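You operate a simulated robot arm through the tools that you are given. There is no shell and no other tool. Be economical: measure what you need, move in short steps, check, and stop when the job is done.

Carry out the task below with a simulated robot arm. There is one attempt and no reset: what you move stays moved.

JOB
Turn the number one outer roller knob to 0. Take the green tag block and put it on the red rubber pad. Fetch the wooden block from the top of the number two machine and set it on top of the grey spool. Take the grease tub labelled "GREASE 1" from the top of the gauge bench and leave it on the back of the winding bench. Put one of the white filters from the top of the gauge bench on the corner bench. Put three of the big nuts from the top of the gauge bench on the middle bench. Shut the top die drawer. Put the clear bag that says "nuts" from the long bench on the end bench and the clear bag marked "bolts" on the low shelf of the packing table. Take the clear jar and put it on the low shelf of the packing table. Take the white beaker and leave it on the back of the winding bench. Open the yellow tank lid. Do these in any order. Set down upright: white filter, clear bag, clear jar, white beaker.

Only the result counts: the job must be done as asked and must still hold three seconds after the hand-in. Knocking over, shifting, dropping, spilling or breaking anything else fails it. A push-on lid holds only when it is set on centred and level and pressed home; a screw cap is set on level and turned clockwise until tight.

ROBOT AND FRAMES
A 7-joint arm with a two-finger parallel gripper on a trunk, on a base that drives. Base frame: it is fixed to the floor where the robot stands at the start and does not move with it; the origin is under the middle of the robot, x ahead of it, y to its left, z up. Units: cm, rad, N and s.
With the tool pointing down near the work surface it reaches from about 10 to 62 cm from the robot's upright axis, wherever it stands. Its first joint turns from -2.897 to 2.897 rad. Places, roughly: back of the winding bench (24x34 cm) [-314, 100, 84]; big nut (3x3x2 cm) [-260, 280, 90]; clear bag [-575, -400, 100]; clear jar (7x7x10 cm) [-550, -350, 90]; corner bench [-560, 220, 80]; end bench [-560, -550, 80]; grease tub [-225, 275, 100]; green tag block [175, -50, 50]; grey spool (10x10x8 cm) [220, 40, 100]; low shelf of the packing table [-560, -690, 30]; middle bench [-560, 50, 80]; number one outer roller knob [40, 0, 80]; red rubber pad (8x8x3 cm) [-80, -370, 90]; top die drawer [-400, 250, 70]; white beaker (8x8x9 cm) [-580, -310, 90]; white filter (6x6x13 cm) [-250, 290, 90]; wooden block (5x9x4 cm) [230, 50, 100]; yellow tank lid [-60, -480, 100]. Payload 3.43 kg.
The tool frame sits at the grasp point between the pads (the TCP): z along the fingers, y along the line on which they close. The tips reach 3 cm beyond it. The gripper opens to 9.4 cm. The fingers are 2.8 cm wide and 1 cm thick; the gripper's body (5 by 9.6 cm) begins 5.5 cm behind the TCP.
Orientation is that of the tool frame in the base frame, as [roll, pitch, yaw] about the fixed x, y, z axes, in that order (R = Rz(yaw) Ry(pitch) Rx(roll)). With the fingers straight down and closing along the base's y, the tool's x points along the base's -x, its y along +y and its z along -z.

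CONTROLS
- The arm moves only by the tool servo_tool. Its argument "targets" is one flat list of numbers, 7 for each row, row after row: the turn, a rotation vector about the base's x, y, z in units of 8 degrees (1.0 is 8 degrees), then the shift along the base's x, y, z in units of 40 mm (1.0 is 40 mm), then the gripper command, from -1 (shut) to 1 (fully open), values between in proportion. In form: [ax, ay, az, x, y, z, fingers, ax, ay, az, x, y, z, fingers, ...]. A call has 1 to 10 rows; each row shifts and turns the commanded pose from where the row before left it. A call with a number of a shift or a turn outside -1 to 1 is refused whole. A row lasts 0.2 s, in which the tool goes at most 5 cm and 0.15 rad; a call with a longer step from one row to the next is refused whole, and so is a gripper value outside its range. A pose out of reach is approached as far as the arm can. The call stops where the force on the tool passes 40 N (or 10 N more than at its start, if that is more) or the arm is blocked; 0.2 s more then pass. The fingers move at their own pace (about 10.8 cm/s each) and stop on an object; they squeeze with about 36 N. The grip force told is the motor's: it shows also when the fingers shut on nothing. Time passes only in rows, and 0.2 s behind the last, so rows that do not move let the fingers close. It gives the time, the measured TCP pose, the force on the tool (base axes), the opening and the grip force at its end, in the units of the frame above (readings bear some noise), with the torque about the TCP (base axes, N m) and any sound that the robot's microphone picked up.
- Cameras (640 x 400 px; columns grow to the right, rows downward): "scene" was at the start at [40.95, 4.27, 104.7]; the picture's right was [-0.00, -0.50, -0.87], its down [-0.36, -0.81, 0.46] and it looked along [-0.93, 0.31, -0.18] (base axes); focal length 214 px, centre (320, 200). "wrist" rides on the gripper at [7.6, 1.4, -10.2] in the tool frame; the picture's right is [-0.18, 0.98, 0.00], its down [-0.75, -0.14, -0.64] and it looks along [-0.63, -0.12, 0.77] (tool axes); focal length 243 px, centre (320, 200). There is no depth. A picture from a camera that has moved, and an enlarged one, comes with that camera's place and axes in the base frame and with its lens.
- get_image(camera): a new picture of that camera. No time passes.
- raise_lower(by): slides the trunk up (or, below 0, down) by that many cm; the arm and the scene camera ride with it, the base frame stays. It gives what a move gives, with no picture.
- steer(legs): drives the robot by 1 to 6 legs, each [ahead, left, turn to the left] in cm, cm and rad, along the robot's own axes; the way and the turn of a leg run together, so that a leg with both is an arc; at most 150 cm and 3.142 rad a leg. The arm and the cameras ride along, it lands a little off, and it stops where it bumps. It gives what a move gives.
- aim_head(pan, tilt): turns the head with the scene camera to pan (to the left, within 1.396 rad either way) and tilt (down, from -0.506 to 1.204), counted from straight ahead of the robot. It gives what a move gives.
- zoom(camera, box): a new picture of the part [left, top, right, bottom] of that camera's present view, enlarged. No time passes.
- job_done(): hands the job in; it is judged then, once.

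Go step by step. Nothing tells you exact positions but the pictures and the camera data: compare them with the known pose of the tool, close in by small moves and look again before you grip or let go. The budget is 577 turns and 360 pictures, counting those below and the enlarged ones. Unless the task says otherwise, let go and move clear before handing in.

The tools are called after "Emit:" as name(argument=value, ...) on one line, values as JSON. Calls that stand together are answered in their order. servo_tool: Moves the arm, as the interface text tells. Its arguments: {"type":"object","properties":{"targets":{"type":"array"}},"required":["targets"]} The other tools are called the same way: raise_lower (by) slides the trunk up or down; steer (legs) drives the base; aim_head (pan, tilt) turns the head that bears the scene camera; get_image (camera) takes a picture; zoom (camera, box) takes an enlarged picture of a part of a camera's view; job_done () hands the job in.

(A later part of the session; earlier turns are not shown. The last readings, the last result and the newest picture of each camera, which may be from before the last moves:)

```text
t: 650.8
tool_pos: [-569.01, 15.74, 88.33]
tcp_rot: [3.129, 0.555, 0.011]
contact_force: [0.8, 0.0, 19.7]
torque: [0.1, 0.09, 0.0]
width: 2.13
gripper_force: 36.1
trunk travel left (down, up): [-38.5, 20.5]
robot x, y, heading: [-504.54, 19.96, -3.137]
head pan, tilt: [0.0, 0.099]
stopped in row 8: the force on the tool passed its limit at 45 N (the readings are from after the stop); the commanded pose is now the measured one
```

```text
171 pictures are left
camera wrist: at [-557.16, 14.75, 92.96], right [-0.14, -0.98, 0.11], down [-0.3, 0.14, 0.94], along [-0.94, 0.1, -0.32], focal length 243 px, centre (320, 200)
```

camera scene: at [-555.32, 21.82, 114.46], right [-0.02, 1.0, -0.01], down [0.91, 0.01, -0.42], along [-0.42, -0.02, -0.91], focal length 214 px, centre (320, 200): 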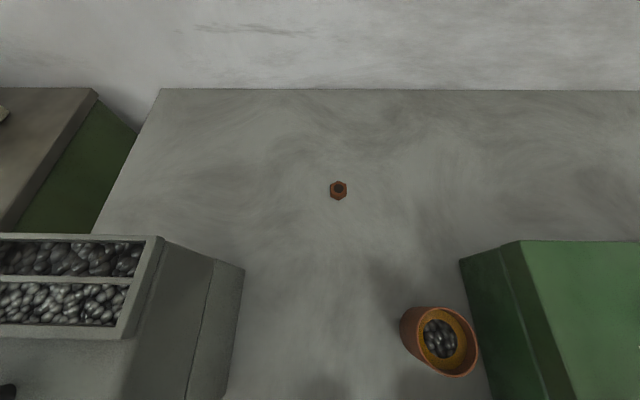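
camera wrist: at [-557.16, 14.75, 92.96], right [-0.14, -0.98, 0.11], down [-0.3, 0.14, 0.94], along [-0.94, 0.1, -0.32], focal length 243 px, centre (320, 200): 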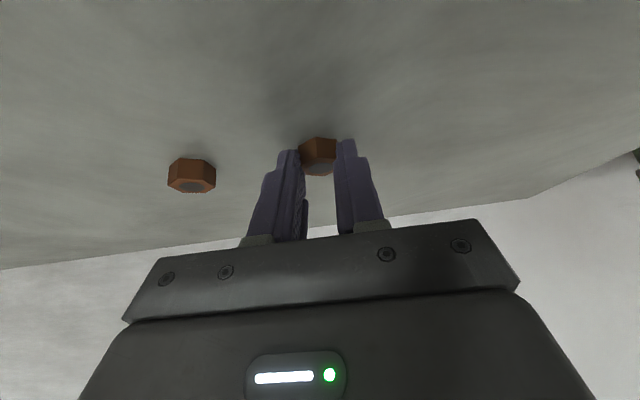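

Release, lift, retract, and return for the third nut (D, near (−294, 261)).

Emit:
servo_tool(targets=[0, 0, 0, 0, 0, 0.03, -1, 0, 0, 0, 0, 0, 0, -0.2, 0, 0, 0, 0, 0, 0, 0, 0, 0, 0, 0.2, 0, 0.5, 0, 0, 0, 0, 0.5, 0, 0.8, 0, 0, 0, 0, 0.5, 0, 0.8, 0, 0, 0, 0, 0.9, 0.2, 0.3, 0, 0, 0, 0, 0.9, 0.2, 0.3, 0, 0, 0, 0, 0, 0, 0, 0])

Emit:
get_image(camera="scene")

Emit:
raise_lower(by=12)

Emit:
servo_tool(targets=[0, 0, 0, 0.9, 0, 0, 0.15, 0, 0, 0, 0.8, 0, 0, 0.15, 0, 0, 0, 0, 0, 0, 0.15])

Emit:
steer(legs=[[-20, -82, 0], [0, -83, 0], [0, 0, -1.57], [0, -93, 0], [0, -93, 0], [20, 0, 0]])

Emit:
get_image(camera="scene")

```text
t: 652.3
tool_pos: [-564.05, 16.22, 97.55]
tcp_rot: [3.127, 0.573, 0.003]
contact_force: [-3.2, 0.1, 5.7]
torque: [-0.24, -0.38, -0.15]
width: 4.71
gripper_force: 0.0
trunk travel left (down, up): [-38.5, 20.5]
robot x, y, heading: [-504.68, 20.01, -3.142]
head pan, tilt: [0.0, 0.099]
stopped in row 7: the force on the tool passed its limit at 63 N (the readings are from after the stop); the commanded pose is now the measured one
```

```text
170 pictures are left
camera scene: at [-570.41, 16.27, 106.32], right [-0.01, 1.0, -0.01], down [0.89, 0.0, -0.46], along [-0.46, -0.02, -0.89], focal length 214 px, centre (320, 200)
```

scene: 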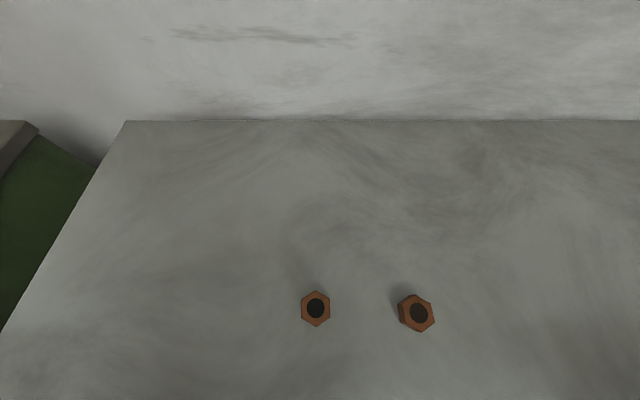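

```text
t: 653.8
tool_pos: [-563.96, 16.18, 109.3]
tcp_rot: [3.128, 0.569, 0.004]
contact_force: [-0.2, 0.4, 0.1]
torque: [-0.01, 0.01, -0.02]
width: 4.7
gripper_force: 0.0
trunk travel left (down, up): [-50.5, 8.5]
robot x, y, heading: [-504.78, 20.37, -3.14]
head pan, tilt: [0.0, 0.099]
```

```text
t: 654.6
tool_pos: [-557.07, 16.17, 109.2]
tcp_rot: [3.129, 0.572, 0.003]
contact_force: [-0.5, 0.3, -0.7]
torque: [0.0, 0.0, 0.0]
width: 5.38
gripper_force: 0.1
trunk travel left (down, up): [-50.5, 8.5]
robot x, y, heading: [-504.67, 20.43, -3.142]
head pan, tilt: [0.0, 0.099]
```

```text
t: 676.9
tool_pos: [-305.63, 262.37, 109.16]
tcp_rot: [3.127, 0.567, -1.538]
contact_force: [-0.3, 0.9, -0.4]
torque: [-0.03, 0.0, 0.02]
width: 5.39
gripper_force: 0.2
trunk travel left (down, up): [-50.5, 8.5]
robot x, y, heading: [-299.89, 210.09, 1.601]
head pan, tilt: [0.0, 0.099]
```

```text
169 pictures are left
camera scene: at [-305.77, 268.87, 117.91], right [1.0, 0.04, -0.01], down [0.03, -0.89, -0.45], along [-0.03, 0.45, -0.89], focal length 214 px, centre (320, 200)
```

scene: 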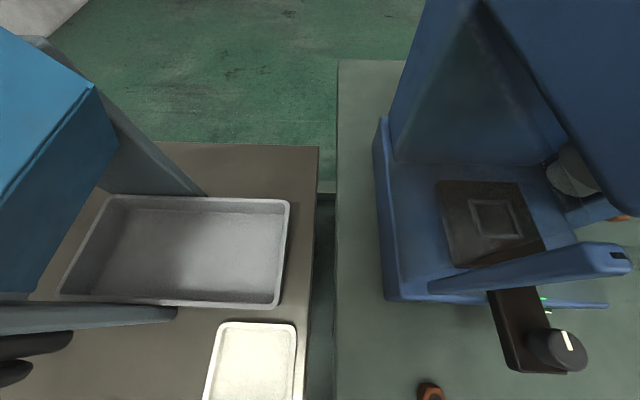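

Two nuts are on the bench. Nut D is at about (−294.4, 261.5), in front of the blue press. Move above it and look.

Emit:
servo_tool(targets=[0, 0, 0, 0.7, -0.5, -0.2, 0.15, 0, 0, 0, 0.7, -0.5, -0.4, 0.15, 0, 0, 0, 0.7, -0.5, -0.4, 0.15, 0, 0, 0, 0.7, -0.3, -0.4, 0.15, 0, 0, 0, 0, 0, 0, 0.15])

Emit:
get_image(camera="scene")

Emit:
get_image(camera="wrist")

```text
t: 678.1
tool_pos: [-294.51, 255.09, 103.56]
tcp_rot: [3.129, 0.572, -1.537]
contact_force: [-0.8, -0.2, 0.5]
torque: [-0.04, -0.01, 0.02]
width: 5.42
gripper_force: 0.0
trunk travel left (down, up): [-50.5, 8.5]
robot x, y, heading: [-299.82, 210.25, 1.605]
head pan, tilt: [0.0, 0.099]
```

```text
168 pictures are left
camera scene: at [-294.56, 261.6, 112.27], right [1.0, 0.04, -0.01], down [0.03, -0.89, -0.45], along [-0.03, 0.45, -0.89], focal length 214 px, centre (320, 200)
```

scene: 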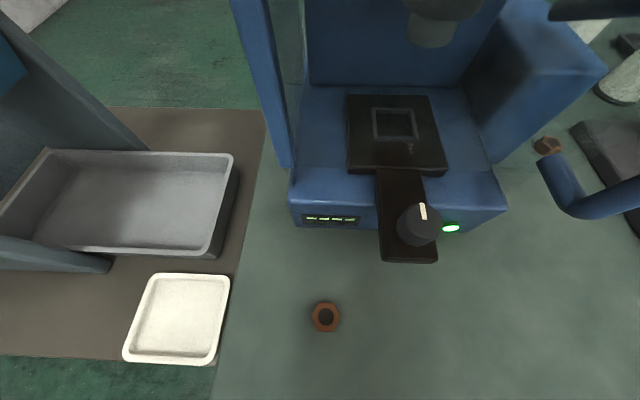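

```text
167 pictures are left
camera wrist: at [-295.36, 243.31, 107.91], right [-0.99, 0.11, 0.11], down [0.14, 0.29, 0.95], along [0.07, 0.95, -0.31], focal length 243 px, centre (320, 200)
```

wrist: 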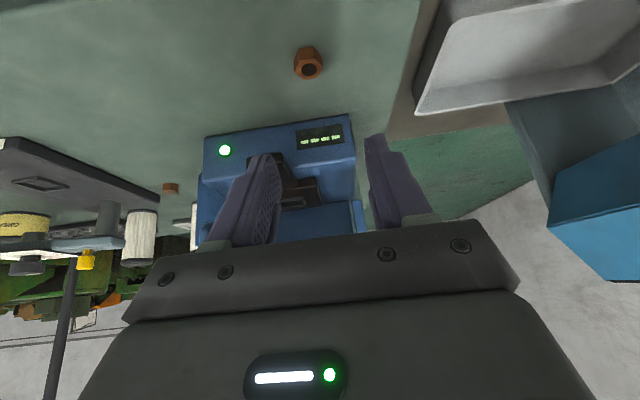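

Emit:
servo_tool(targets=[0, 0, 1, 0.05, 0.3, -0.5, 0.15, 0, 0, 1, 0.05, 0.3, -0.6, 0.15, 0, 0, 1, 0.08, 0.3, -0.6, 0.15, 0, 0, 0, 0, 0.2, -0.7, 0.15, 0, 0, 0, 0, 0, -0.65, 0.15, 0, 0, 0, 0, 0, 0, 0.15])

Emit:
get_image(camera="wrist")

```text
t: 679.5
tool_pos: [-293.77, 259.37, 91.31]
tcp_rot: [3.128, 0.572, -1.119]
contact_force: [1.8, -1.3, 3.2]
torque: [-0.01, -0.12, -0.02]
width: 5.42
gripper_force: 0.4
trunk travel left (down, up): [-50.5, 8.5]
robot x, y, heading: [-300.38, 209.86, 1.606]
head pan, tilt: [0.0, 0.099]
```

```text
166 pictures are left
camera wrist: at [-289.68, 248.23, 95.8], right [-0.95, -0.3, 0.11], down [0.01, 0.33, 0.95], along [-0.32, 0.9, -0.31], focal length 243 px, centre (320, 200)
```

wrist: 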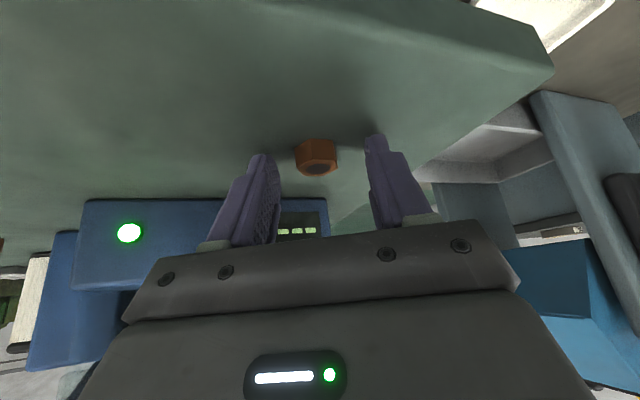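

Close, lift, and verify.

Emit:
servo_tool(targets=[0, 0, 0, 0, 0, 0, -1, 0, 0, 0, 0, 0, 0, -1, 0, 0, 0, 0, 0, 0, -1, 0, 0, 0, 0, 0, 0.6, -1, 0, 0, -1, 0, -0.4, 0.8, -1, 0, 0, -1, 0, -0.6, 0.7, -1, 0, 0, -1, 0, -0.6, 0.7, -1, 0, 0, 0, 0, -0.4, 0.6, -1, 0, 0, 0, 0, 0, 0, -1])

Emit:
get_image(camera="wrist")

```text
t: 681.5
tool_pos: [-293.63, 251.66, 105.04]
tcp_rot: [3.127, 0.569, -1.537]
contact_force: [-1.5, -0.1, -1.1]
torque: [-0.03, 0.03, 0.0]
width: 2.17
gripper_force: 35.6
trunk travel left (down, up): [-50.5, 8.5]
robot x, y, heading: [-300.06, 210.22, 1.601]
head pan, tilt: [0.0, 0.099]
```

```text
165 pictures are left
camera wrist: at [-294.53, 239.73, 109.44], right [-0.99, 0.12, 0.11], down [0.14, 0.29, 0.95], along [0.08, 0.95, -0.31], focal length 243 px, centre (320, 200)
```

wrist: 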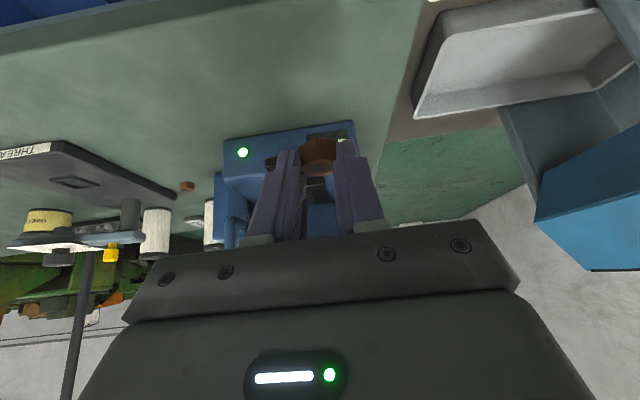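

Emit:
steer(legs=[[-26, 0, -0.03], [0, 0, 1.57], [91, 0, 0], [91, 0, 0], [0, 80, 0], [20, 75, 0]])

Emit:
get_image(camera="scene")

```text
t: 703.8
tool_pos: [-538.38, 26.49, 104.93]
tcp_rot: [3.128, 0.569, 0.037]
contact_force: [0.0, -0.5, 0.3]
torque: [-0.01, 0.0, 0.02]
width: 2.14
gripper_force: 35.7
trunk travel left (down, up): [-50.5, 8.5]
robot x, y, heading: [-496.78, 20.27, -3.11]
head pan, tilt: [0.0, 0.099]
```

```text
164 pictures are left
camera scene: at [-544.74, 26.24, 113.77], right [-0.04, 1.0, -0.01], down [0.89, 0.03, -0.45], along [-0.45, -0.03, -0.89], focal length 214 px, centre (320, 200)
```

scene: 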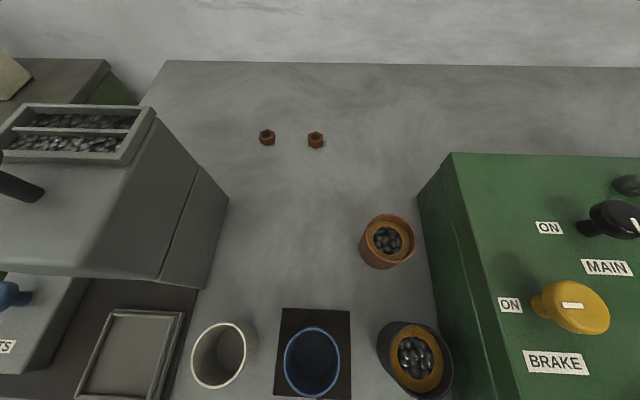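

The bench looks undisturbed. Place the third nut at (−562.5, 22), in front of the other two.

Emit:
servo_tool(targets=[0, 0, 0, -0.95, -0.18, 0, -1, 0, 0, 0, -0.95, -0.18, 0, -1, 0, 0, 0, -0.95, -0.18, 0, -1, 0, 0, 0, -0.95, -0.19, 0, -1, 0, 0, 0, -0.95, -0.19, 0, -1, 0, 0, 0, -0.92, -0.19, 0, -1, 0, 0, 0, 0, 0, 0, -1])

Emit:
raise_lower(by=-12)

Emit:
get_image(camera="wrist")

Emit:
servo_tool(targets=[0, 0, 0, 0, 0, -0.4, -1, 0, 0, 0, 0, 0, -0.3, -1, 0, 0, 0, 0, 0, -0.15, -1, 0, 0, 0, 0, 0, -0.1, -1, 0, 0, 0, 0, 0, -0.1, -1, 0, 0, 0, 0, 0, -0.1, -1, 0, 0, 0, 0, 0, -0.1, -1, 0, 0, 0, 0, 0, -0.1, -1])

```text
t: 705.4
tool_pos: [-561.09, 22.1, 105.28]
tcp_rot: [3.127, 0.569, 0.038]
contact_force: [-0.3, -0.4, -0.2]
torque: [-0.02, -0.02, 0.0]
width: 2.13
gripper_force: 35.9
trunk travel left (down, up): [-50.5, 8.5]
robot x, y, heading: [-496.58, 20.26, -3.102]
head pan, tilt: [0.0, 0.099]
```

```text
t: 706.9
tool_pos: [-561.05, 22.14, 93.28]
tcp_rot: [3.128, 0.57, 0.038]
contact_force: [-0.5, -0.6, -1.3]
torque: [-0.01, 0.02, -0.03]
width: 2.11
gripper_force: 36.3
trunk travel left (down, up): [-38.5, 20.5]
robot x, y, heading: [-497.03, 20.0, -3.106]
head pan, tilt: [0.0, 0.099]
```

```text
163 pictures are left
camera wrist: at [-549.09, 21.43, 97.7], right [-0.11, -0.99, 0.11], down [-0.29, 0.14, 0.95], along [-0.95, 0.07, -0.31], focal length 243 px, centre (320, 200)
```

wrist: 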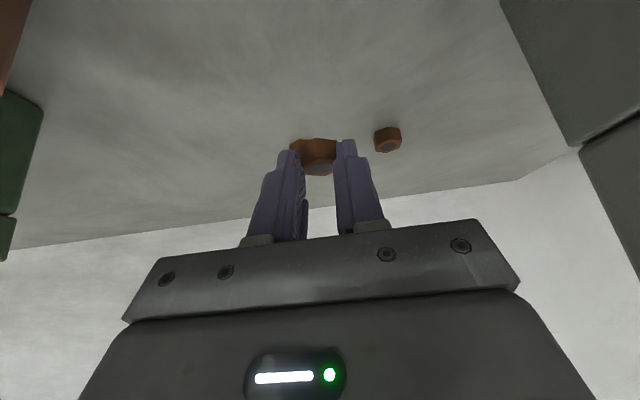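

```text
t: 708.7
tool_pos: [-561.13, 22.19, 88.34]
tcp_rot: [3.127, 0.582, 0.036]
contact_force: [3.8, 1.1, 36.9]
torque: [0.33, 0.19, -0.04]
width: 2.16
gripper_force: 35.9
trunk travel left (down, up): [-38.5, 20.5]
robot x, y, heading: [-496.66, 20.42, -3.11]
head pan, tilt: [0.0, 0.099]
```

Contact. Release and rise straight up before retracting.

Emit:
servo_tool(targets=[0, 0, 0, 0, 0, 0.03, -1, 0, 0, 0, 0, 0, 0, -0.2, 0, 0, 0, 0, 0, 0, 0, 0, 0, 0, 0.15, 0, 0.5, 0, 0, 0, 0, 0.1, 0, 0.9, 0, 0, 0, 0, 0, 0, 0.9, 0, 0, 0, 0, 0, 0, 0.9, 0, 0, 0, 0, 0, 0, 0, 0])

Emit:
raise_lower(by=12)

Emit:
servo_tool(targets=[0, 0, 0, 0.9, 0, -0.3, 0, 0, 0, 0, 0.9, 0, -0.3, 0, 0, 0, 0, 0.9, 0, -0.3, 0, 0, 0, 0, 0.9, 0, -0.3, 0, 0, 0, 0, 0.9, 0, 0, 0, 0, 0, 0, 0, 0, 0, 0])

Emit:
get_image(camera="scene")

```text
t: 709.5
tool_pos: [-560.99, 21.3, 88.39]
tcp_rot: [3.123, 0.579, 0.041]
contact_force: [12.3, -9.1, 21.3]
torque: [0.18, -0.22, -0.21]
width: 4.14
gripper_force: 0.1
trunk travel left (down, up): [-38.5, 20.5]
robot x, y, heading: [-496.73, 20.19, -3.104]
head pan, tilt: [0.0, 0.099]
stopped in row 3: the force on the tool passed its limit at 48 N (the readings are from after the stop); the commanded pose is now the measured one
```

```text
t: 711.0
tool_pos: [-561.26, 21.6, 99.99]
tcp_rot: [3.124, 0.575, 0.04]
contact_force: [0.1, -0.5, 0.5]
torque: [0.0, 0.0, 0.0]
width: 4.67
gripper_force: 0.1
trunk travel left (down, up): [-50.5, 8.5]
robot x, y, heading: [-497.05, 20.03, -3.105]
head pan, tilt: [0.0, 0.099]
```

```text
t: 712.4
tool_pos: [-543.19, 21.32, 95.41]
tcp_rot: [3.123, 0.574, 0.041]
contact_force: [-0.2, -0.2, 0.3]
torque: [-0.01, 0.0, -0.02]
width: 4.72
gripper_force: 0.1
trunk travel left (down, up): [-50.5, 8.5]
robot x, y, heading: [-497.09, 20.05, -3.105]
head pan, tilt: [0.0, 0.099]
```

```text
162 pictures are left
camera scene: at [-549.59, 21.12, 104.16], right [-0.05, 1.0, -0.02], down [0.89, 0.04, -0.46], along [-0.46, -0.04, -0.89], focal length 214 px, centre (320, 200)
```

scene: 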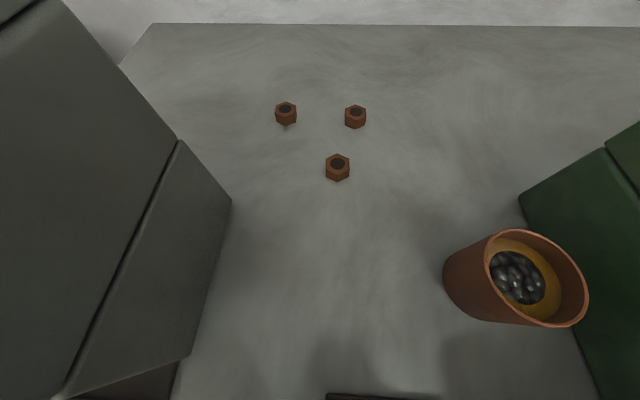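

All three nuts are on the middle bench. Raise the hand, then head toward the long bench (−575, −400).

Emit:
servo_tool(targets=[0, 0, 0, 0, 0, 0.9, 0.5, 0, 0, 0, 0, 0, 0.9, 0.5, 0, 0, 0, 0, 0, 0.9, 0.5, 0, 0, 0, 0, 0, 0, 0.5])

Emit:
steer(legs=[[-40, 0, -0.03], [0, 0, 1.57]])

Emit:
aim_head(pan=0, tilt=-0.45)

Emit:
get_image(camera="scene")

```text
t: 713.4
tool_pos: [-543.28, 21.48, 106.28]
tcp_rot: [3.125, 0.573, 0.041]
contact_force: [0.1, -0.6, 0.7]
torque: [0.0, -0.01, -0.01]
width: 7.03
gripper_force: 0.0
trunk travel left (down, up): [-50.5, 8.5]
robot x, y, heading: [-496.61, 20.3, -3.105]
head pan, tilt: [0.0, 0.099]
```

```text
t: 719.7
tool_pos: [-458.65, -25.19, 106.23]
tcp_rot: [3.124, 0.577, 1.594]
contact_force: [0.5, -0.3, -0.2]
torque: [-0.01, -0.01, -0.01]
width: 7.06
gripper_force: 0.2
trunk travel left (down, up): [-50.5, 8.5]
robot x, y, heading: [-456.34, 21.6, -1.546]
head pan, tilt: [0.0, 0.099]
```

```text
t: 720.7
tool_pos: [-458.58, -25.26, 106.41]
tcp_rot: [3.124, 0.576, 1.595]
contact_force: [0.2, 0.8, -0.4]
torque: [0.0, 0.0, 0.01]
width: 7.04
gripper_force: 0.0
trunk travel left (down, up): [-50.5, 8.5]
robot x, y, heading: [-456.51, 20.99, -1.545]
head pan, tilt: [0.0, -0.45]
```

```text
161 pictures are left
camera scene: at [-458.41, -34.34, 119.51], right [-1.0, -0.03, -0.02], down [-0.01, 0.52, -0.85], along [0.04, -0.85, -0.52], focal length 214 px, centre (320, 200)
```

scene: 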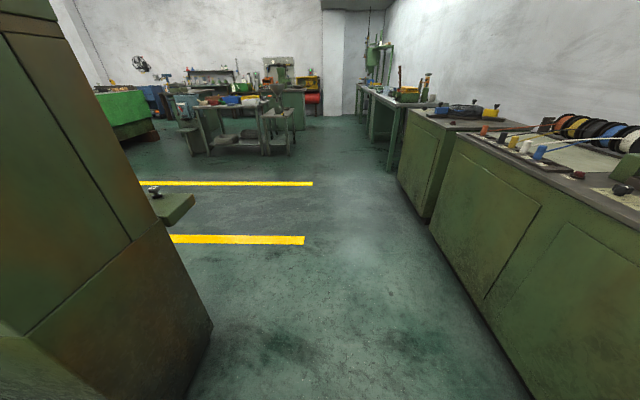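

The way south along x ≈ −456 is clear. Drive to about y = −320.

Emit:
steer(legs=[[115, 5, -0.025], [115, 0, 0], [110, 0, 0]])

Emit:
get_image(camera="scene")

Emit:
aim_head(pan=-0.8, tilt=-0.35)

Emit:
get_image(camera="scene")

```text
t: 737.1
tool_pos: [-452.89, -362.19, 106.2]
tcp_rot: [3.123, 0.573, 1.575]
contact_force: [0.0, 0.0, 0.1]
torque: [0.01, -0.01, 0.01]
width: 7.04
gripper_force: 0.0
trunk travel left (down, up): [-50.5, 8.5]
robot x, y, heading: [-449.82, -315.38, -1.568]
head pan, tilt: [0.0, -0.45]
```

```text
160 pictures are left
camera scene: at [-452.82, -371.23, 119.5], right [-1.0, -0.01, -0.02], down [0.01, 0.52, -0.85], along [0.02, -0.85, -0.52], focal length 214 px, centre (320, 200)
```

scene: 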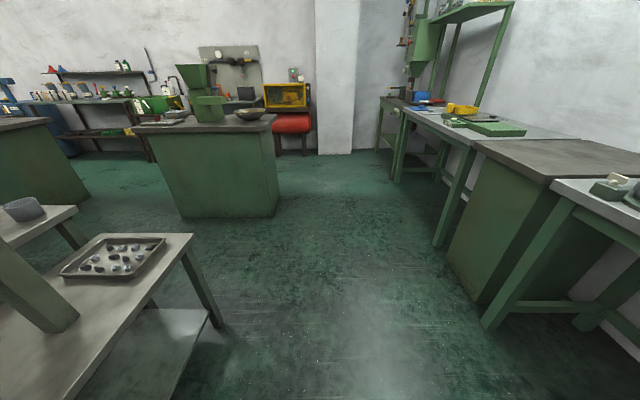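

```text
t: 738.2
tool_pos: [-452.74, -362.06, 106.3]
tcp_rot: [3.125, 0.576, 1.575]
contact_force: [0.4, -0.5, -0.3]
torque: [-0.01, -0.01, -0.01]
width: 7.06
gripper_force: 0.2
trunk travel left (down, up): [-50.5, 8.5]
robot x, y, heading: [-449.89, -315.69, -1.572]
head pan, tilt: [-0.799, -0.351]
```

```text
159 pictures are left
camera scene: at [-458.3, -369.72, 120.48], right [-0.71, 0.38, 0.59], down [-0.24, 0.65, -0.72], along [-0.66, -0.65, -0.37], focal length 214 px, centre (320, 200)
```

scene: 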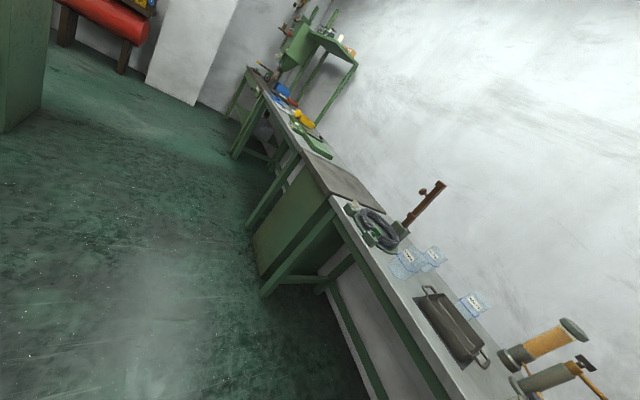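

The clear bags are on the long bench along the wall. Turn to face it.

Emit:
steer(legs=[[0, 0, -1.57], [25, 20, 0]])

Emit:
aim_head(pan=0, tilt=-0.35)

Emit:
get_image(camera="scene")

```text
t: 744.2
tool_pos: [-521.51, -331.94, 106.3]
tcp_rot: [3.122, 0.573, -0.011]
contact_force: [-0.3, -0.5, -0.3]
torque: [0.0, -0.01, -0.04]
width: 7.05
gripper_force: 0.0
trunk travel left (down, up): [-50.5, 8.5]
robot x, y, heading: [-474.82, -335.69, 3.132]
head pan, tilt: [-0.799, -0.351]
```

```text
t: 745.4
tool_pos: [-521.33, -331.97, 106.32]
tcp_rot: [3.125, 0.575, -0.011]
contact_force: [0.3, -0.2, -0.5]
torque: [0.0, 0.01, -0.01]
width: 7.05
gripper_force: 0.2
trunk travel left (down, up): [-50.5, 8.5]
robot x, y, heading: [-475.27, -335.42, 3.132]
head pan, tilt: [0.0, -0.351]
```

```text
158 pictures are left
camera scene: at [-530.16, -331.72, 118.63], right [0.0, 1.0, -0.01], down [0.6, -0.01, -0.8], along [-0.8, -0.01, -0.6], focal length 214 px, centre (320, 200)
```

scene: 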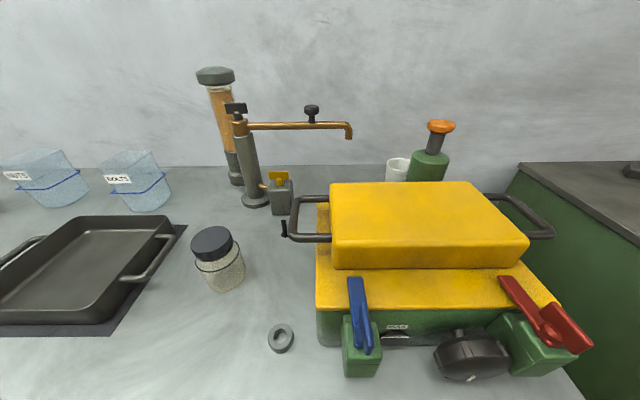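

Emit:
zoom(camera="scene", box=[0, 120, 260, 300])

Emit:
zoom(camera="scene", box=[250, 100, 490, 250])

```text
2.22 times, centred on (130, 210) of scene
camera zoom: at [-530.16, -331.72, 118.63], right [0.0, 1.0, -0.01], down [0.6, -0.01, -0.8], along [-0.8, -0.01, -0.6], focal length 477 px, centre (742, 178)
```

zoom: 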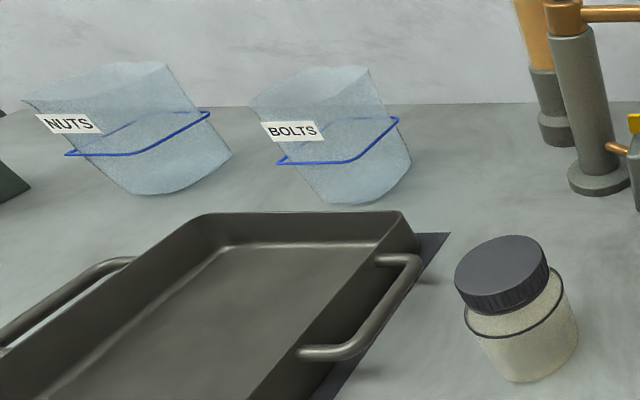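

```text
2.67 times, centred on (370, 175) of scene
camera zoom: at [-530.16, -331.72, 118.63], right [0.0, 1.0, -0.01], down [0.6, -0.01, -0.8], along [-0.8, -0.01, -0.6], focal length 572 px, centre (187, 267)
```

zoom: 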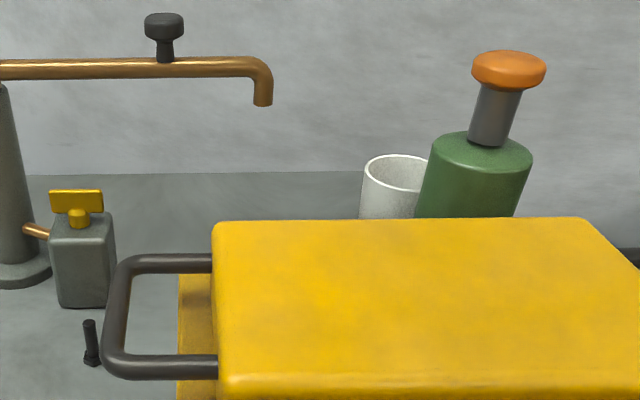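

Jar, beaker and both bags are found. Move in front of the NUTS bag and close to the bench to test reach.

Emit:
steer(legs=[[0, 68, 0.01], [27, 0, 0]])

Emit:
aim_head(pan=0, tilt=-0.2)

Emit:
get_image(camera="scene")

Emit:
get_image(camera="wrist")

```text
t: 750.6
tool_pos: [-548.72, -400.07, 106.27]
tcp_rot: [3.126, 0.574, -0.006]
contact_force: [-0.4, 0.1, 0.1]
torque: [0.02, -0.06, -0.02]
width: 7.07
gripper_force: 0.0
trunk travel left (down, up): [-50.5, 8.5]
robot x, y, heading: [-502.17, -403.35, 3.129]
head pan, tilt: [0.0, -0.351]
```

```text
t: 751.3
tool_pos: [-548.57, -400.07, 106.27]
tcp_rot: [3.123, 0.577, -0.006]
contact_force: [1.1, -0.2, -0.3]
torque: [0.01, 0.0, 0.03]
width: 7.06
gripper_force: 0.1
trunk travel left (down, up): [-50.5, 8.5]
robot x, y, heading: [-502.58, -403.46, 3.136]
head pan, tilt: [0.0, -0.201]
```

```text
155 pictures are left
camera scene: at [-556.68, -400.01, 117.38], right [-0.01, 1.0, -0.02], down [0.71, -0.01, -0.7], along [-0.7, -0.01, -0.71], focal length 214 px, centre (320, 200)
```

scene: 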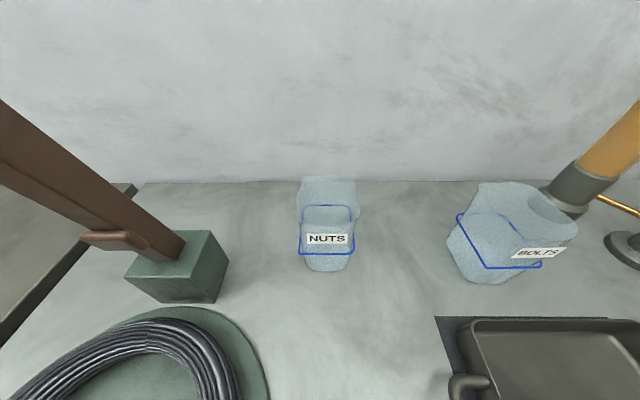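

```text
154 pictures are left
camera wrist: at [-536.64, -401.28, 110.74], right [-0.15, -0.98, 0.12], down [-0.28, 0.15, 0.95], along [-0.95, 0.11, -0.3], focal length 243 px, centre (320, 200)
```

wrist: 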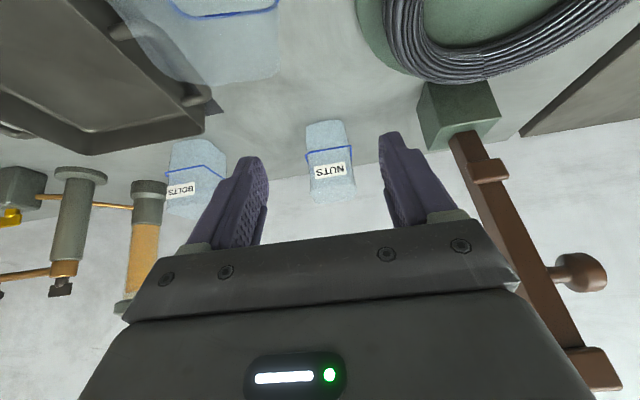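

There's another clear bag nearer the front edge; look down to see it.

Emit:
aim_head(pan=0, tilt=0.5)

Emit:
get_image(camera="scene")

```text
t: 752.4
tool_pos: [-548.72, -400.08, 106.25]
tcp_rot: [3.122, 0.576, -0.004]
contact_force: [0.7, -0.5, 0.8]
torque: [-0.02, 0.01, -0.01]
width: 7.03
gripper_force: 0.1
trunk travel left (down, up): [-50.5, 8.5]
robot x, y, heading: [-502.45, -403.57, 3.135]
head pan, tilt: [0.0, 0.499]
```

```text
153 pictures are left
camera scene: at [-551.8, -400.05, 113.26], right [-0.01, 1.0, -0.02], down [1.0, 0.0, -0.08], along [-0.08, -0.02, -1.0], focal length 214 px, centre (320, 200)
```

scene: 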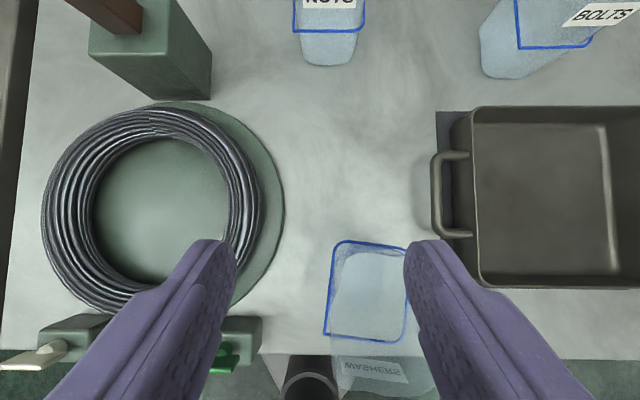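

The third bag is "WASHERS" at the front; the hand will pass above it. Extend toward the NUTS bag with open fingers.

Emit:
servo_tool(targets=[0, 0, 0, -0.9, 0.03, 0, 1, 0, 0, 0, -0.9, 0.03, 0, 1, 0, 0, 0, -0.9, 0.03, 0, 1, 0, 0, 0, -0.9, 0.03, 0, 1, 0, 0, 0, 0, 0, 0, 1])

Emit:
aim_head(pan=0, tilt=0.3)

Emit:
get_image(camera="scene")

Emit:
get_image(camera="wrist")

```text
t: 753.6
tool_pos: [-563.01, -399.68, 106.2]
tcp_rot: [3.124, 0.577, -0.006]
contact_force: [0.6, 0.5, -0.3]
torque: [-0.02, 0.05, 0.03]
width: 9.4
gripper_force: 0.1
trunk travel left (down, up): [-50.5, 8.5]
robot x, y, heading: [-501.85, -403.85, 3.136]
head pan, tilt: [0.0, 0.499]
```

```text
t: 754.3
tool_pos: [-562.95, -399.66, 106.16]
tcp_rot: [3.124, 0.576, -0.005]
contact_force: [1.0, 1.1, 0.5]
torque: [-0.03, -0.01, 0.0]
width: 9.39
gripper_force: 0.0
trunk travel left (down, up): [-50.5, 8.5]
robot x, y, heading: [-501.97, -403.28, 3.135]
head pan, tilt: [0.0, 0.3]
```

```text
152 pictures are left
camera scene: at [-567.82, -399.65, 113.97], right [-0.01, 1.0, -0.02], down [0.96, 0.0, -0.27], along [-0.27, -0.02, -0.96], focal length 214 px, centre (320, 200)
```

scene: 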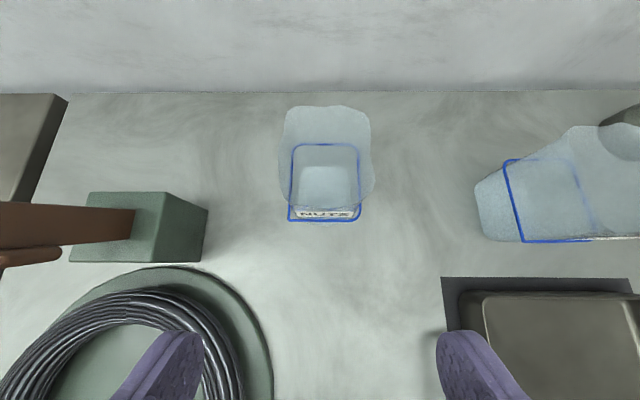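

```text
151 pictures are left
camera wrist: at [-551.03, -400.89, 110.65], right [-0.15, -0.98, 0.12], down [-0.28, 0.15, 0.95], along [-0.95, 0.11, -0.3], focal length 243 px, centre (320, 200)
```

wrist: 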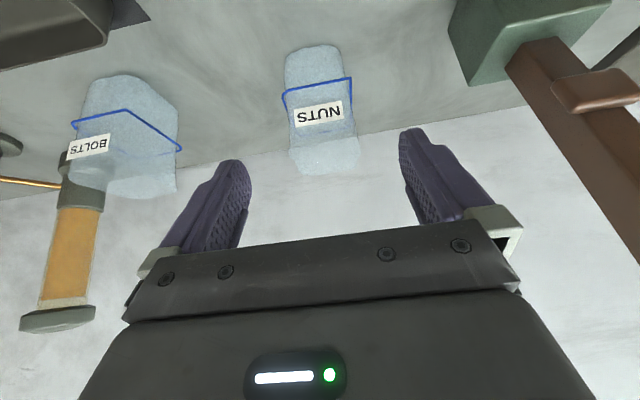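

The NUTS bag is 7.3 wide, centred at (−576, −399.1), top z ≈ 97. Move in and down.

Emit:
servo_tool(targets=[0, 0, 0, -0.8, 0.07, 0, 1, 0, 0, 0, -0.8, 0.07, 0, 1, 0, 0, 0, 0, 0, 0, 1])

Emit:
raise_lower(by=-8)

Emit:
get_image(camera="wrist")

```text
t: 755.1
tool_pos: [-569.2, -399.09, 106.3]
tcp_rot: [3.124, 0.576, -0.007]
contact_force: [0.7, 0.8, -0.2]
torque: [0.0, 0.01, -0.02]
width: 9.38
gripper_force: 0.2
trunk travel left (down, up): [-50.5, 8.5]
robot x, y, heading: [-502.29, -403.69, 3.137]
head pan, tilt: [0.0, 0.3]
```

```text
t: 756.3
tool_pos: [-569.24, -399.05, 98.32]
tcp_rot: [3.124, 0.575, -0.005]
contact_force: [-0.8, -0.1, 0.3]
torque: [-0.01, 0.02, -0.01]
width: 9.36
gripper_force: 0.1
trunk travel left (down, up): [-42.5, 16.5]
robot x, y, heading: [-502.42, -403.39, 3.135]
head pan, tilt: [0.0, 0.3]
```

```text
150 pictures are left
camera wrist: at [-557.34, -400.21, 102.73], right [-0.15, -0.98, 0.12], down [-0.28, 0.15, 0.95], along [-0.95, 0.11, -0.3], focal length 243 px, centre (320, 200)
```

wrist: 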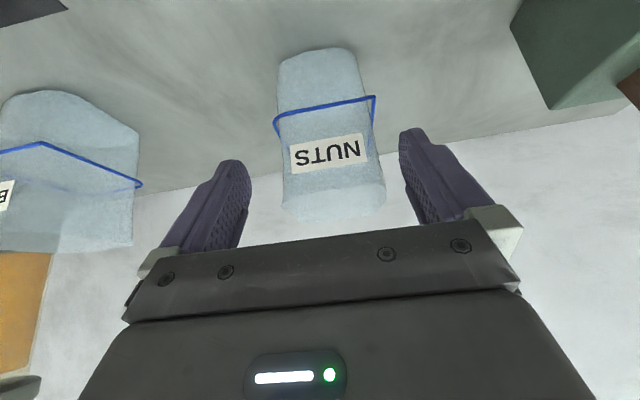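

Emit:
servo_tool(targets=[0, 0, 0, -0.4, 0.02, -0.4, 1, 0, 0, 0, -0.4, 0, -0.5, 1, 0, 0, 0, -0.3, 0, -0.3, 1, 0, 0, 0, 0, 0, 0, 1])

Emit:
get_image(camera="wrist")

```text
t: 757.3
tool_pos: [-573.67, -399.02, 93.48]
tcp_rot: [3.125, 0.575, -0.006]
contact_force: [0.2, 0.2, 0.5]
torque: [0.04, 0.02, -0.01]
width: 9.4
gripper_force: 0.0
trunk travel left (down, up): [-42.5, 16.5]
robot x, y, heading: [-501.83, -403.52, 3.133]
head pan, tilt: [0.0, 0.3]
```

```text
149 pictures are left
camera wrist: at [-561.77, -400.2, 97.94], right [-0.15, -0.98, 0.12], down [-0.28, 0.15, 0.95], along [-0.95, 0.11, -0.3], focal length 243 px, centre (320, 200)
```

wrist: 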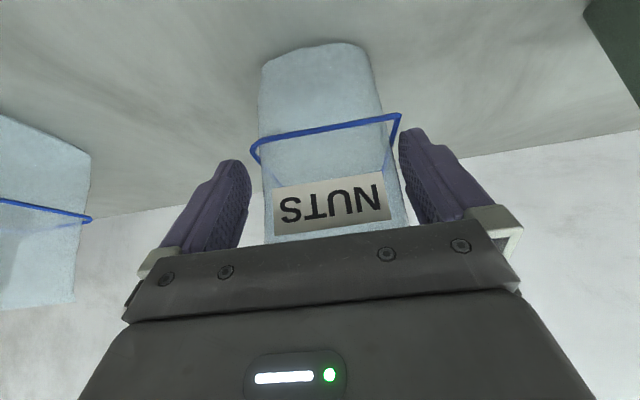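

Emit:
servo_tool(targets=[0, 0, 0, 0, 0, 0, 0.7, 0, 0, 0, 0, 0, 0, -1, 0, 0, 0, 0, 0, 0, -1, 0, 0, 0, 0, 0, 0, -1])

Emit:
raise_lower(by=8)

Emit:
get_image(camera="wrist")

```text
t: 758.3
tool_pos: [-573.69, -399.01, 93.55]
tcp_rot: [3.123, 0.576, -0.005]
contact_force: [-0.3, 0.1, 0.2]
torque: [-0.03, 0.0, 0.02]
width: 7.78
gripper_force: 36.0
trunk travel left (down, up): [-42.5, 16.5]
robot x, y, heading: [-502.41, -403.38, 3.132]
head pan, tilt: [0.0, 0.3]
```

```text
t: 759.5
tool_pos: [-573.72, -399.01, 101.37]
tcp_rot: [3.123, 0.573, -0.004]
contact_force: [-0.9, 0.1, -1.1]
torque: [0.0, -0.01, -0.01]
width: 7.8
gripper_force: 36.2
trunk travel left (down, up): [-50.5, 8.5]
robot x, y, heading: [-501.85, -403.38, 3.134]
head pan, tilt: [0.0, 0.3]
```

```text
148 pictures are left
camera wrist: at [-561.78, -400.2, 105.92], right [-0.15, -0.98, 0.12], down [-0.28, 0.15, 0.95], along [-0.95, 0.11, -0.3], focal length 243 px, centre (320, 200)
```

wrist: 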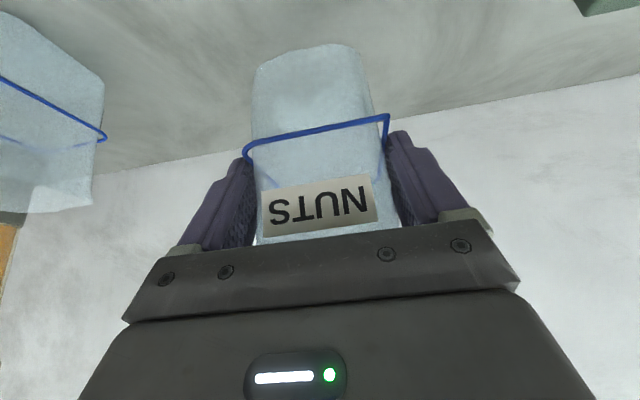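

Holding the NUTS bag. Raise well above the WASHERS bag, then retract and back out.

Emit:
raise_lower(by=8)

Emit:
servo_tool(targets=[0, 0, 0, 0, -0.3, 0.8, -1, 0, 0, 0, 0.5, -0.5, 0.6, -1, 0, 0, 0, 0.9, -0.4, 0.2, -1, 0, 0, 0, 0.9, -0.3, 0, -1, 0, 0, 0, 0.9, 0, 0, -1, 0, 0, 0, 0.9, 0, 0, -1, 0, 0, 0, 0, 0, 0, -1])

Emit:
steer(legs=[[-50, 0, 0], [0, 100, 0]])

Emit:
aim_head(pan=0.4, tilt=-0.4)

Emit:
get_image(camera="scene")

```text
t: 760.6
tool_pos: [-573.78, -399.06, 109.41]
tcp_rot: [3.124, 0.575, -0.005]
contact_force: [0.2, -0.3, -0.1]
torque: [0.0, -0.02, -0.01]
width: 7.79
gripper_force: 36.0
trunk travel left (down, up): [-58.5, 0.5]
robot x, y, heading: [-502.32, -403.42, 3.137]
head pan, tilt: [0.0, 0.3]
```

```text
t: 762.2
tool_pos: [-557.46, -405.09, 115.92]
tcp_rot: [3.125, 0.575, -0.006]
contact_force: [0.3, 0.2, 0.2]
torque: [0.0, -0.02, 0.03]
width: 7.81
gripper_force: 36.5
trunk travel left (down, up): [-58.5, 0.5]
robot x, y, heading: [-502.15, -403.62, 3.136]
head pan, tilt: [0.0, 0.3]
```

```text
t: 769.9
tool_pos: [-507.83, -505.83, 115.87]
tcp_rot: [3.122, 0.576, 0.004]
contact_force: [-0.3, -0.3, -0.2]
torque: [0.01, 0.0, -0.04]
width: 7.79
gripper_force: 36.2
trunk travel left (down, up): [-58.5, 0.5]
robot x, y, heading: [-452.66, -503.67, -3.139]
head pan, tilt: [0.0, 0.3]
```

```text
t: 771.0
tool_pos: [-507.75, -505.76, 115.88]
tcp_rot: [3.125, 0.575, 0.007]
contact_force: [0.2, -0.8, 0.0]
torque: [-0.01, -0.02, 0.0]
width: 7.77
gripper_force: 35.8
trunk travel left (down, up): [-58.5, 0.5]
robot x, y, heading: [-452.8, -503.25, -3.141]
head pan, tilt: [0.4, -0.4]
```

```text
147 pictures are left
camera scene: at [-516.44, -508.54, 129.21], right [-0.23, 0.91, -0.34], down [0.58, -0.15, -0.8], along [-0.78, -0.38, -0.5], focal length 214 px, centre (320, 200)
```

scene: 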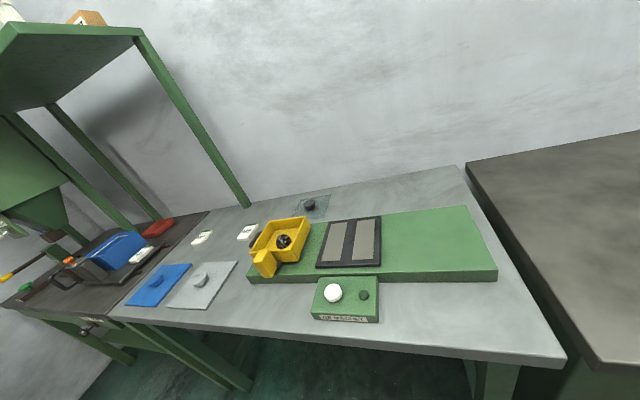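

The end bench's front strip before the green plate is free; the bag will fit at about (−541, −506). Drive in and check.

Emit:
steer(legs=[[22, 0, 0]])

Emit:
aim_head(pan=0, tilt=0.2)

Emit:
get_image(camera="scene")

Emit:
get_image(camera="wrist")

```text
t: 772.7
tool_pos: [-529.87, -505.69, 115.88]
tcp_rot: [3.124, 0.575, 0.006]
contact_force: [-0.1, 0.1, -0.6]
torque: [0.02, -0.01, 0.02]
width: 7.78
gripper_force: 36.2
trunk travel left (down, up): [-58.5, 0.5]
robot x, y, heading: [-474.44, -503.38, -3.14]
head pan, tilt: [0.4, -0.4]
```

```text
t: 773.7
tool_pos: [-529.81, -505.75, 115.95]
tcp_rot: [3.125, 0.576, 0.005]
contact_force: [0.2, 1.2, -0.3]
torque: [0.0, 0.0, 0.0]
width: 7.77
gripper_force: 35.1
trunk travel left (down, up): [-58.5, 0.5]
robot x, y, heading: [-475.04, -503.44, -3.137]
head pan, tilt: [0.0, 0.201]
```

```text
146 pictures are left
camera scene: at [-535.42, -505.78, 124.21], right [-0.02, 1.0, -0.02], down [0.93, 0.01, -0.37], along [-0.37, -0.02, -0.93], focal length 214 px, centre (320, 200)
```

scene: 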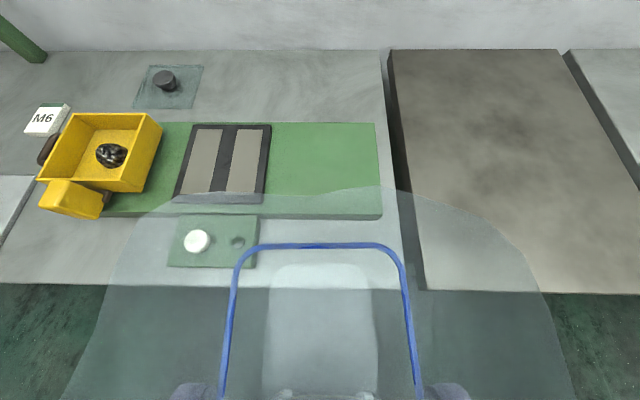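

```text
145 pictures are left
camera wrist: at [-517.83, -506.83, 120.37], right [-0.14, -0.98, 0.12], down [-0.29, 0.15, 0.95], along [-0.95, 0.1, -0.3], focal length 243 px, centre (320, 200)
```

wrist: 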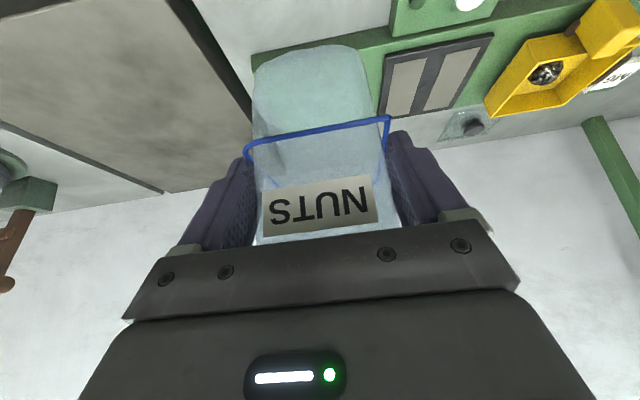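

Lower the bag onto the strip at (−541, −503.5).

Emit:
servo_tool(targets=[0, 0, 0, -0.8, 0.2, 0, -1, 0, 0, 0, -0.8, 0.2, -0.2, -1, 0, 0, 0, -0.67, 0.15, -0.5, -1, 0, 0, 0, 0, 0, -0.8, -1, 0, 0, 0, 0, 0, -0.8, -1, 0, 0, 0, 0, 0, -0.8, -1, 0, 0, 0, 0, 0, -0.8, -1, 0, 0, 0, 0, 0, -0.4, -1, 0, 0, 0, 0, 0, 0, -1])

Emit:
get_image(camera="wrist")

Emit:
get_image(camera="scene")

```text
t: 775.7
tool_pos: [-538.89, -503.55, 98.78]
tcp_rot: [3.123, 0.573, 0.006]
contact_force: [-0.4, 0.1, -1.1]
torque: [0.01, 0.0, -0.02]
width: 7.76
gripper_force: 36.0
trunk travel left (down, up): [-58.5, 0.5]
robot x, y, heading: [-474.58, -503.6, -3.141]
head pan, tilt: [0.0, 0.201]
```

```text
144 pictures are left
camera wrist: at [-526.89, -504.65, 103.19], right [-0.14, -0.98, 0.12], down [-0.29, 0.15, 0.95], along [-0.95, 0.1, -0.3], focal length 243 px, centre (320, 200)
```

wrist: 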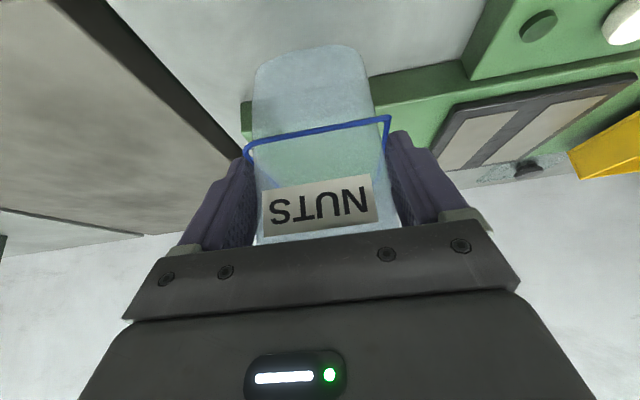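

```text
143 pictures are left
camera scene: at [-544.47, -503.59, 107.02], right [-0.02, 1.0, -0.02], down [0.93, 0.01, -0.37], along [-0.37, -0.02, -0.93], focal length 214 px, centre (320, 200)
```

scene: 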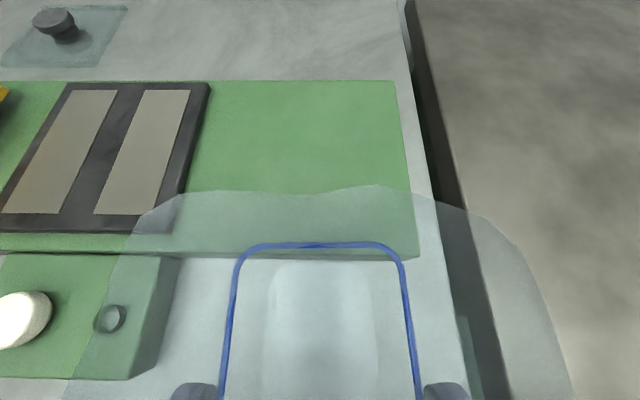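

Emit:
servo_tool(targets=[0, 0, 0, 0.06, 0, -0.4, -1, 0, 0, 0, 0, 0, -0.3, -1, 0, 0, 0, 0, 0, -0.2, -1, 0, 0, 0, 0, 0, -0.1, -1, 0, 0, 0, 0, 0, -0.1, -1, 0, 0, 0, 0, 0, -0.1, -1, 0, 0, 0, 0, 0, -0.1, -1, 0, 0, 0, 0, 0, -0.1, -1, 0, 0, 0, 0, 0, -0.1, -1])

Emit:
get_image(camera="wrist")

```text
t: 777.7
tool_pos: [-538.69, -503.69, 93.1]
tcp_rot: [3.124, 0.58, 0.007]
contact_force: [-2.2, -5.5, 25.6]
torque: [0.14, -0.15, -0.09]
width: 7.83
gripper_force: 35.6
trunk travel left (down, up): [-58.5, 0.5]
robot x, y, heading: [-474.79, -503.59, -3.136]
head pan, tilt: [0.0, 0.201]
```

```text
142 pictures are left
camera wrist: at [-526.66, -504.64, 97.37], right [-0.14, -0.98, 0.12], down [-0.28, 0.15, 0.95], along [-0.95, 0.1, -0.3], focal length 243 px, centre (320, 200)
```

wrist: 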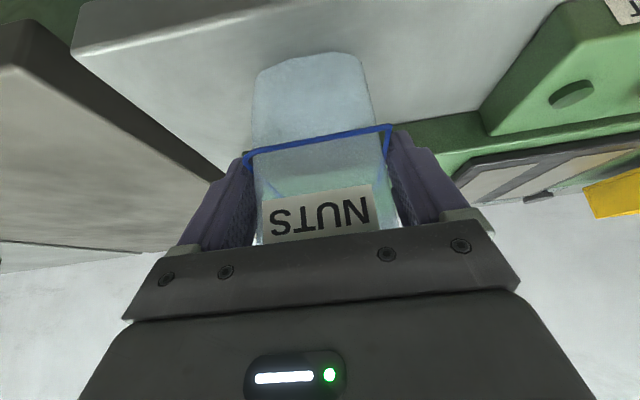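

Emit:
servo_tool(targets=[0, 0, 0, 0, 0, 0.03, -1, 0, 0, 0, 0, 0, 0, 0.8, 0, 0, 0, 0, 0, 0, 1, 0, 0, 0, 0, 0, 0, 1, 0, 0, 0, 0.35, 0, 0.55, 1, 0, 0, 0, 0.4, 0, 0.7, 1, 0, 0, 0, 0.4, 0, 0.7, 1, 0, 0, 0, 0.4, 0, 0.7, 1, 0, 0, 0, 0.4, 0, 0.7, 1, 0, 0, 0, 0, 0, 0, 1])

Emit:
get_image(camera="scene")

Emit:
get_image(camera="wrist")

```text
t: 779.9
tool_pos: [-530.59, -503.55, 106.15]
tcp_rot: [3.125, 0.575, 0.004]
contact_force: [0.2, 0.4, 0.3]
torque: [-0.01, -0.04, -0.02]
width: 9.42
gripper_force: 0.0
trunk travel left (down, up): [-58.5, 0.5]
robot x, y, heading: [-474.55, -503.26, -3.14]
head pan, tilt: [0.0, 0.201]
```

```text
141 pictures are left
camera scene: at [-536.36, -503.51, 114.53], right [-0.02, 1.0, -0.02], down [0.93, 0.01, -0.37], along [-0.37, -0.02, -0.93], focal length 214 px, centre (320, 200)
```

scene: 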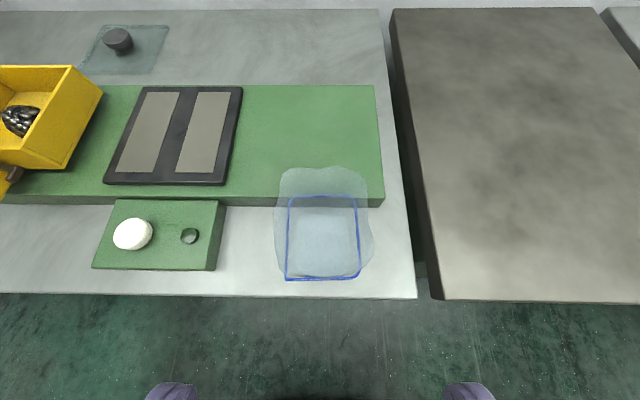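

```text
140 pictures are left
camera wrist: at [-518.78, -504.58, 110.69], right [-0.14, -0.98, 0.12], down [-0.29, 0.15, 0.95], along [-0.95, 0.1, -0.3], focal length 243 px, centre (320, 200)
```

wrist: 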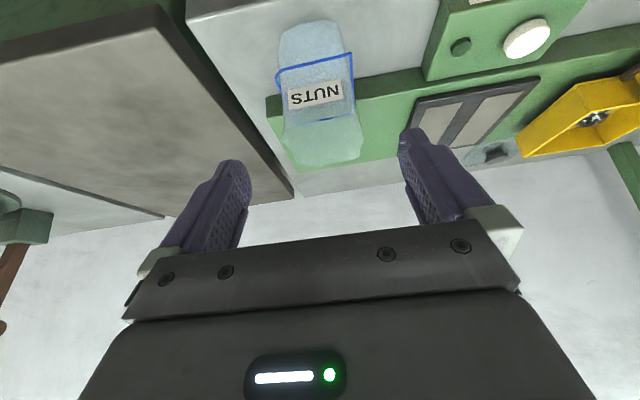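

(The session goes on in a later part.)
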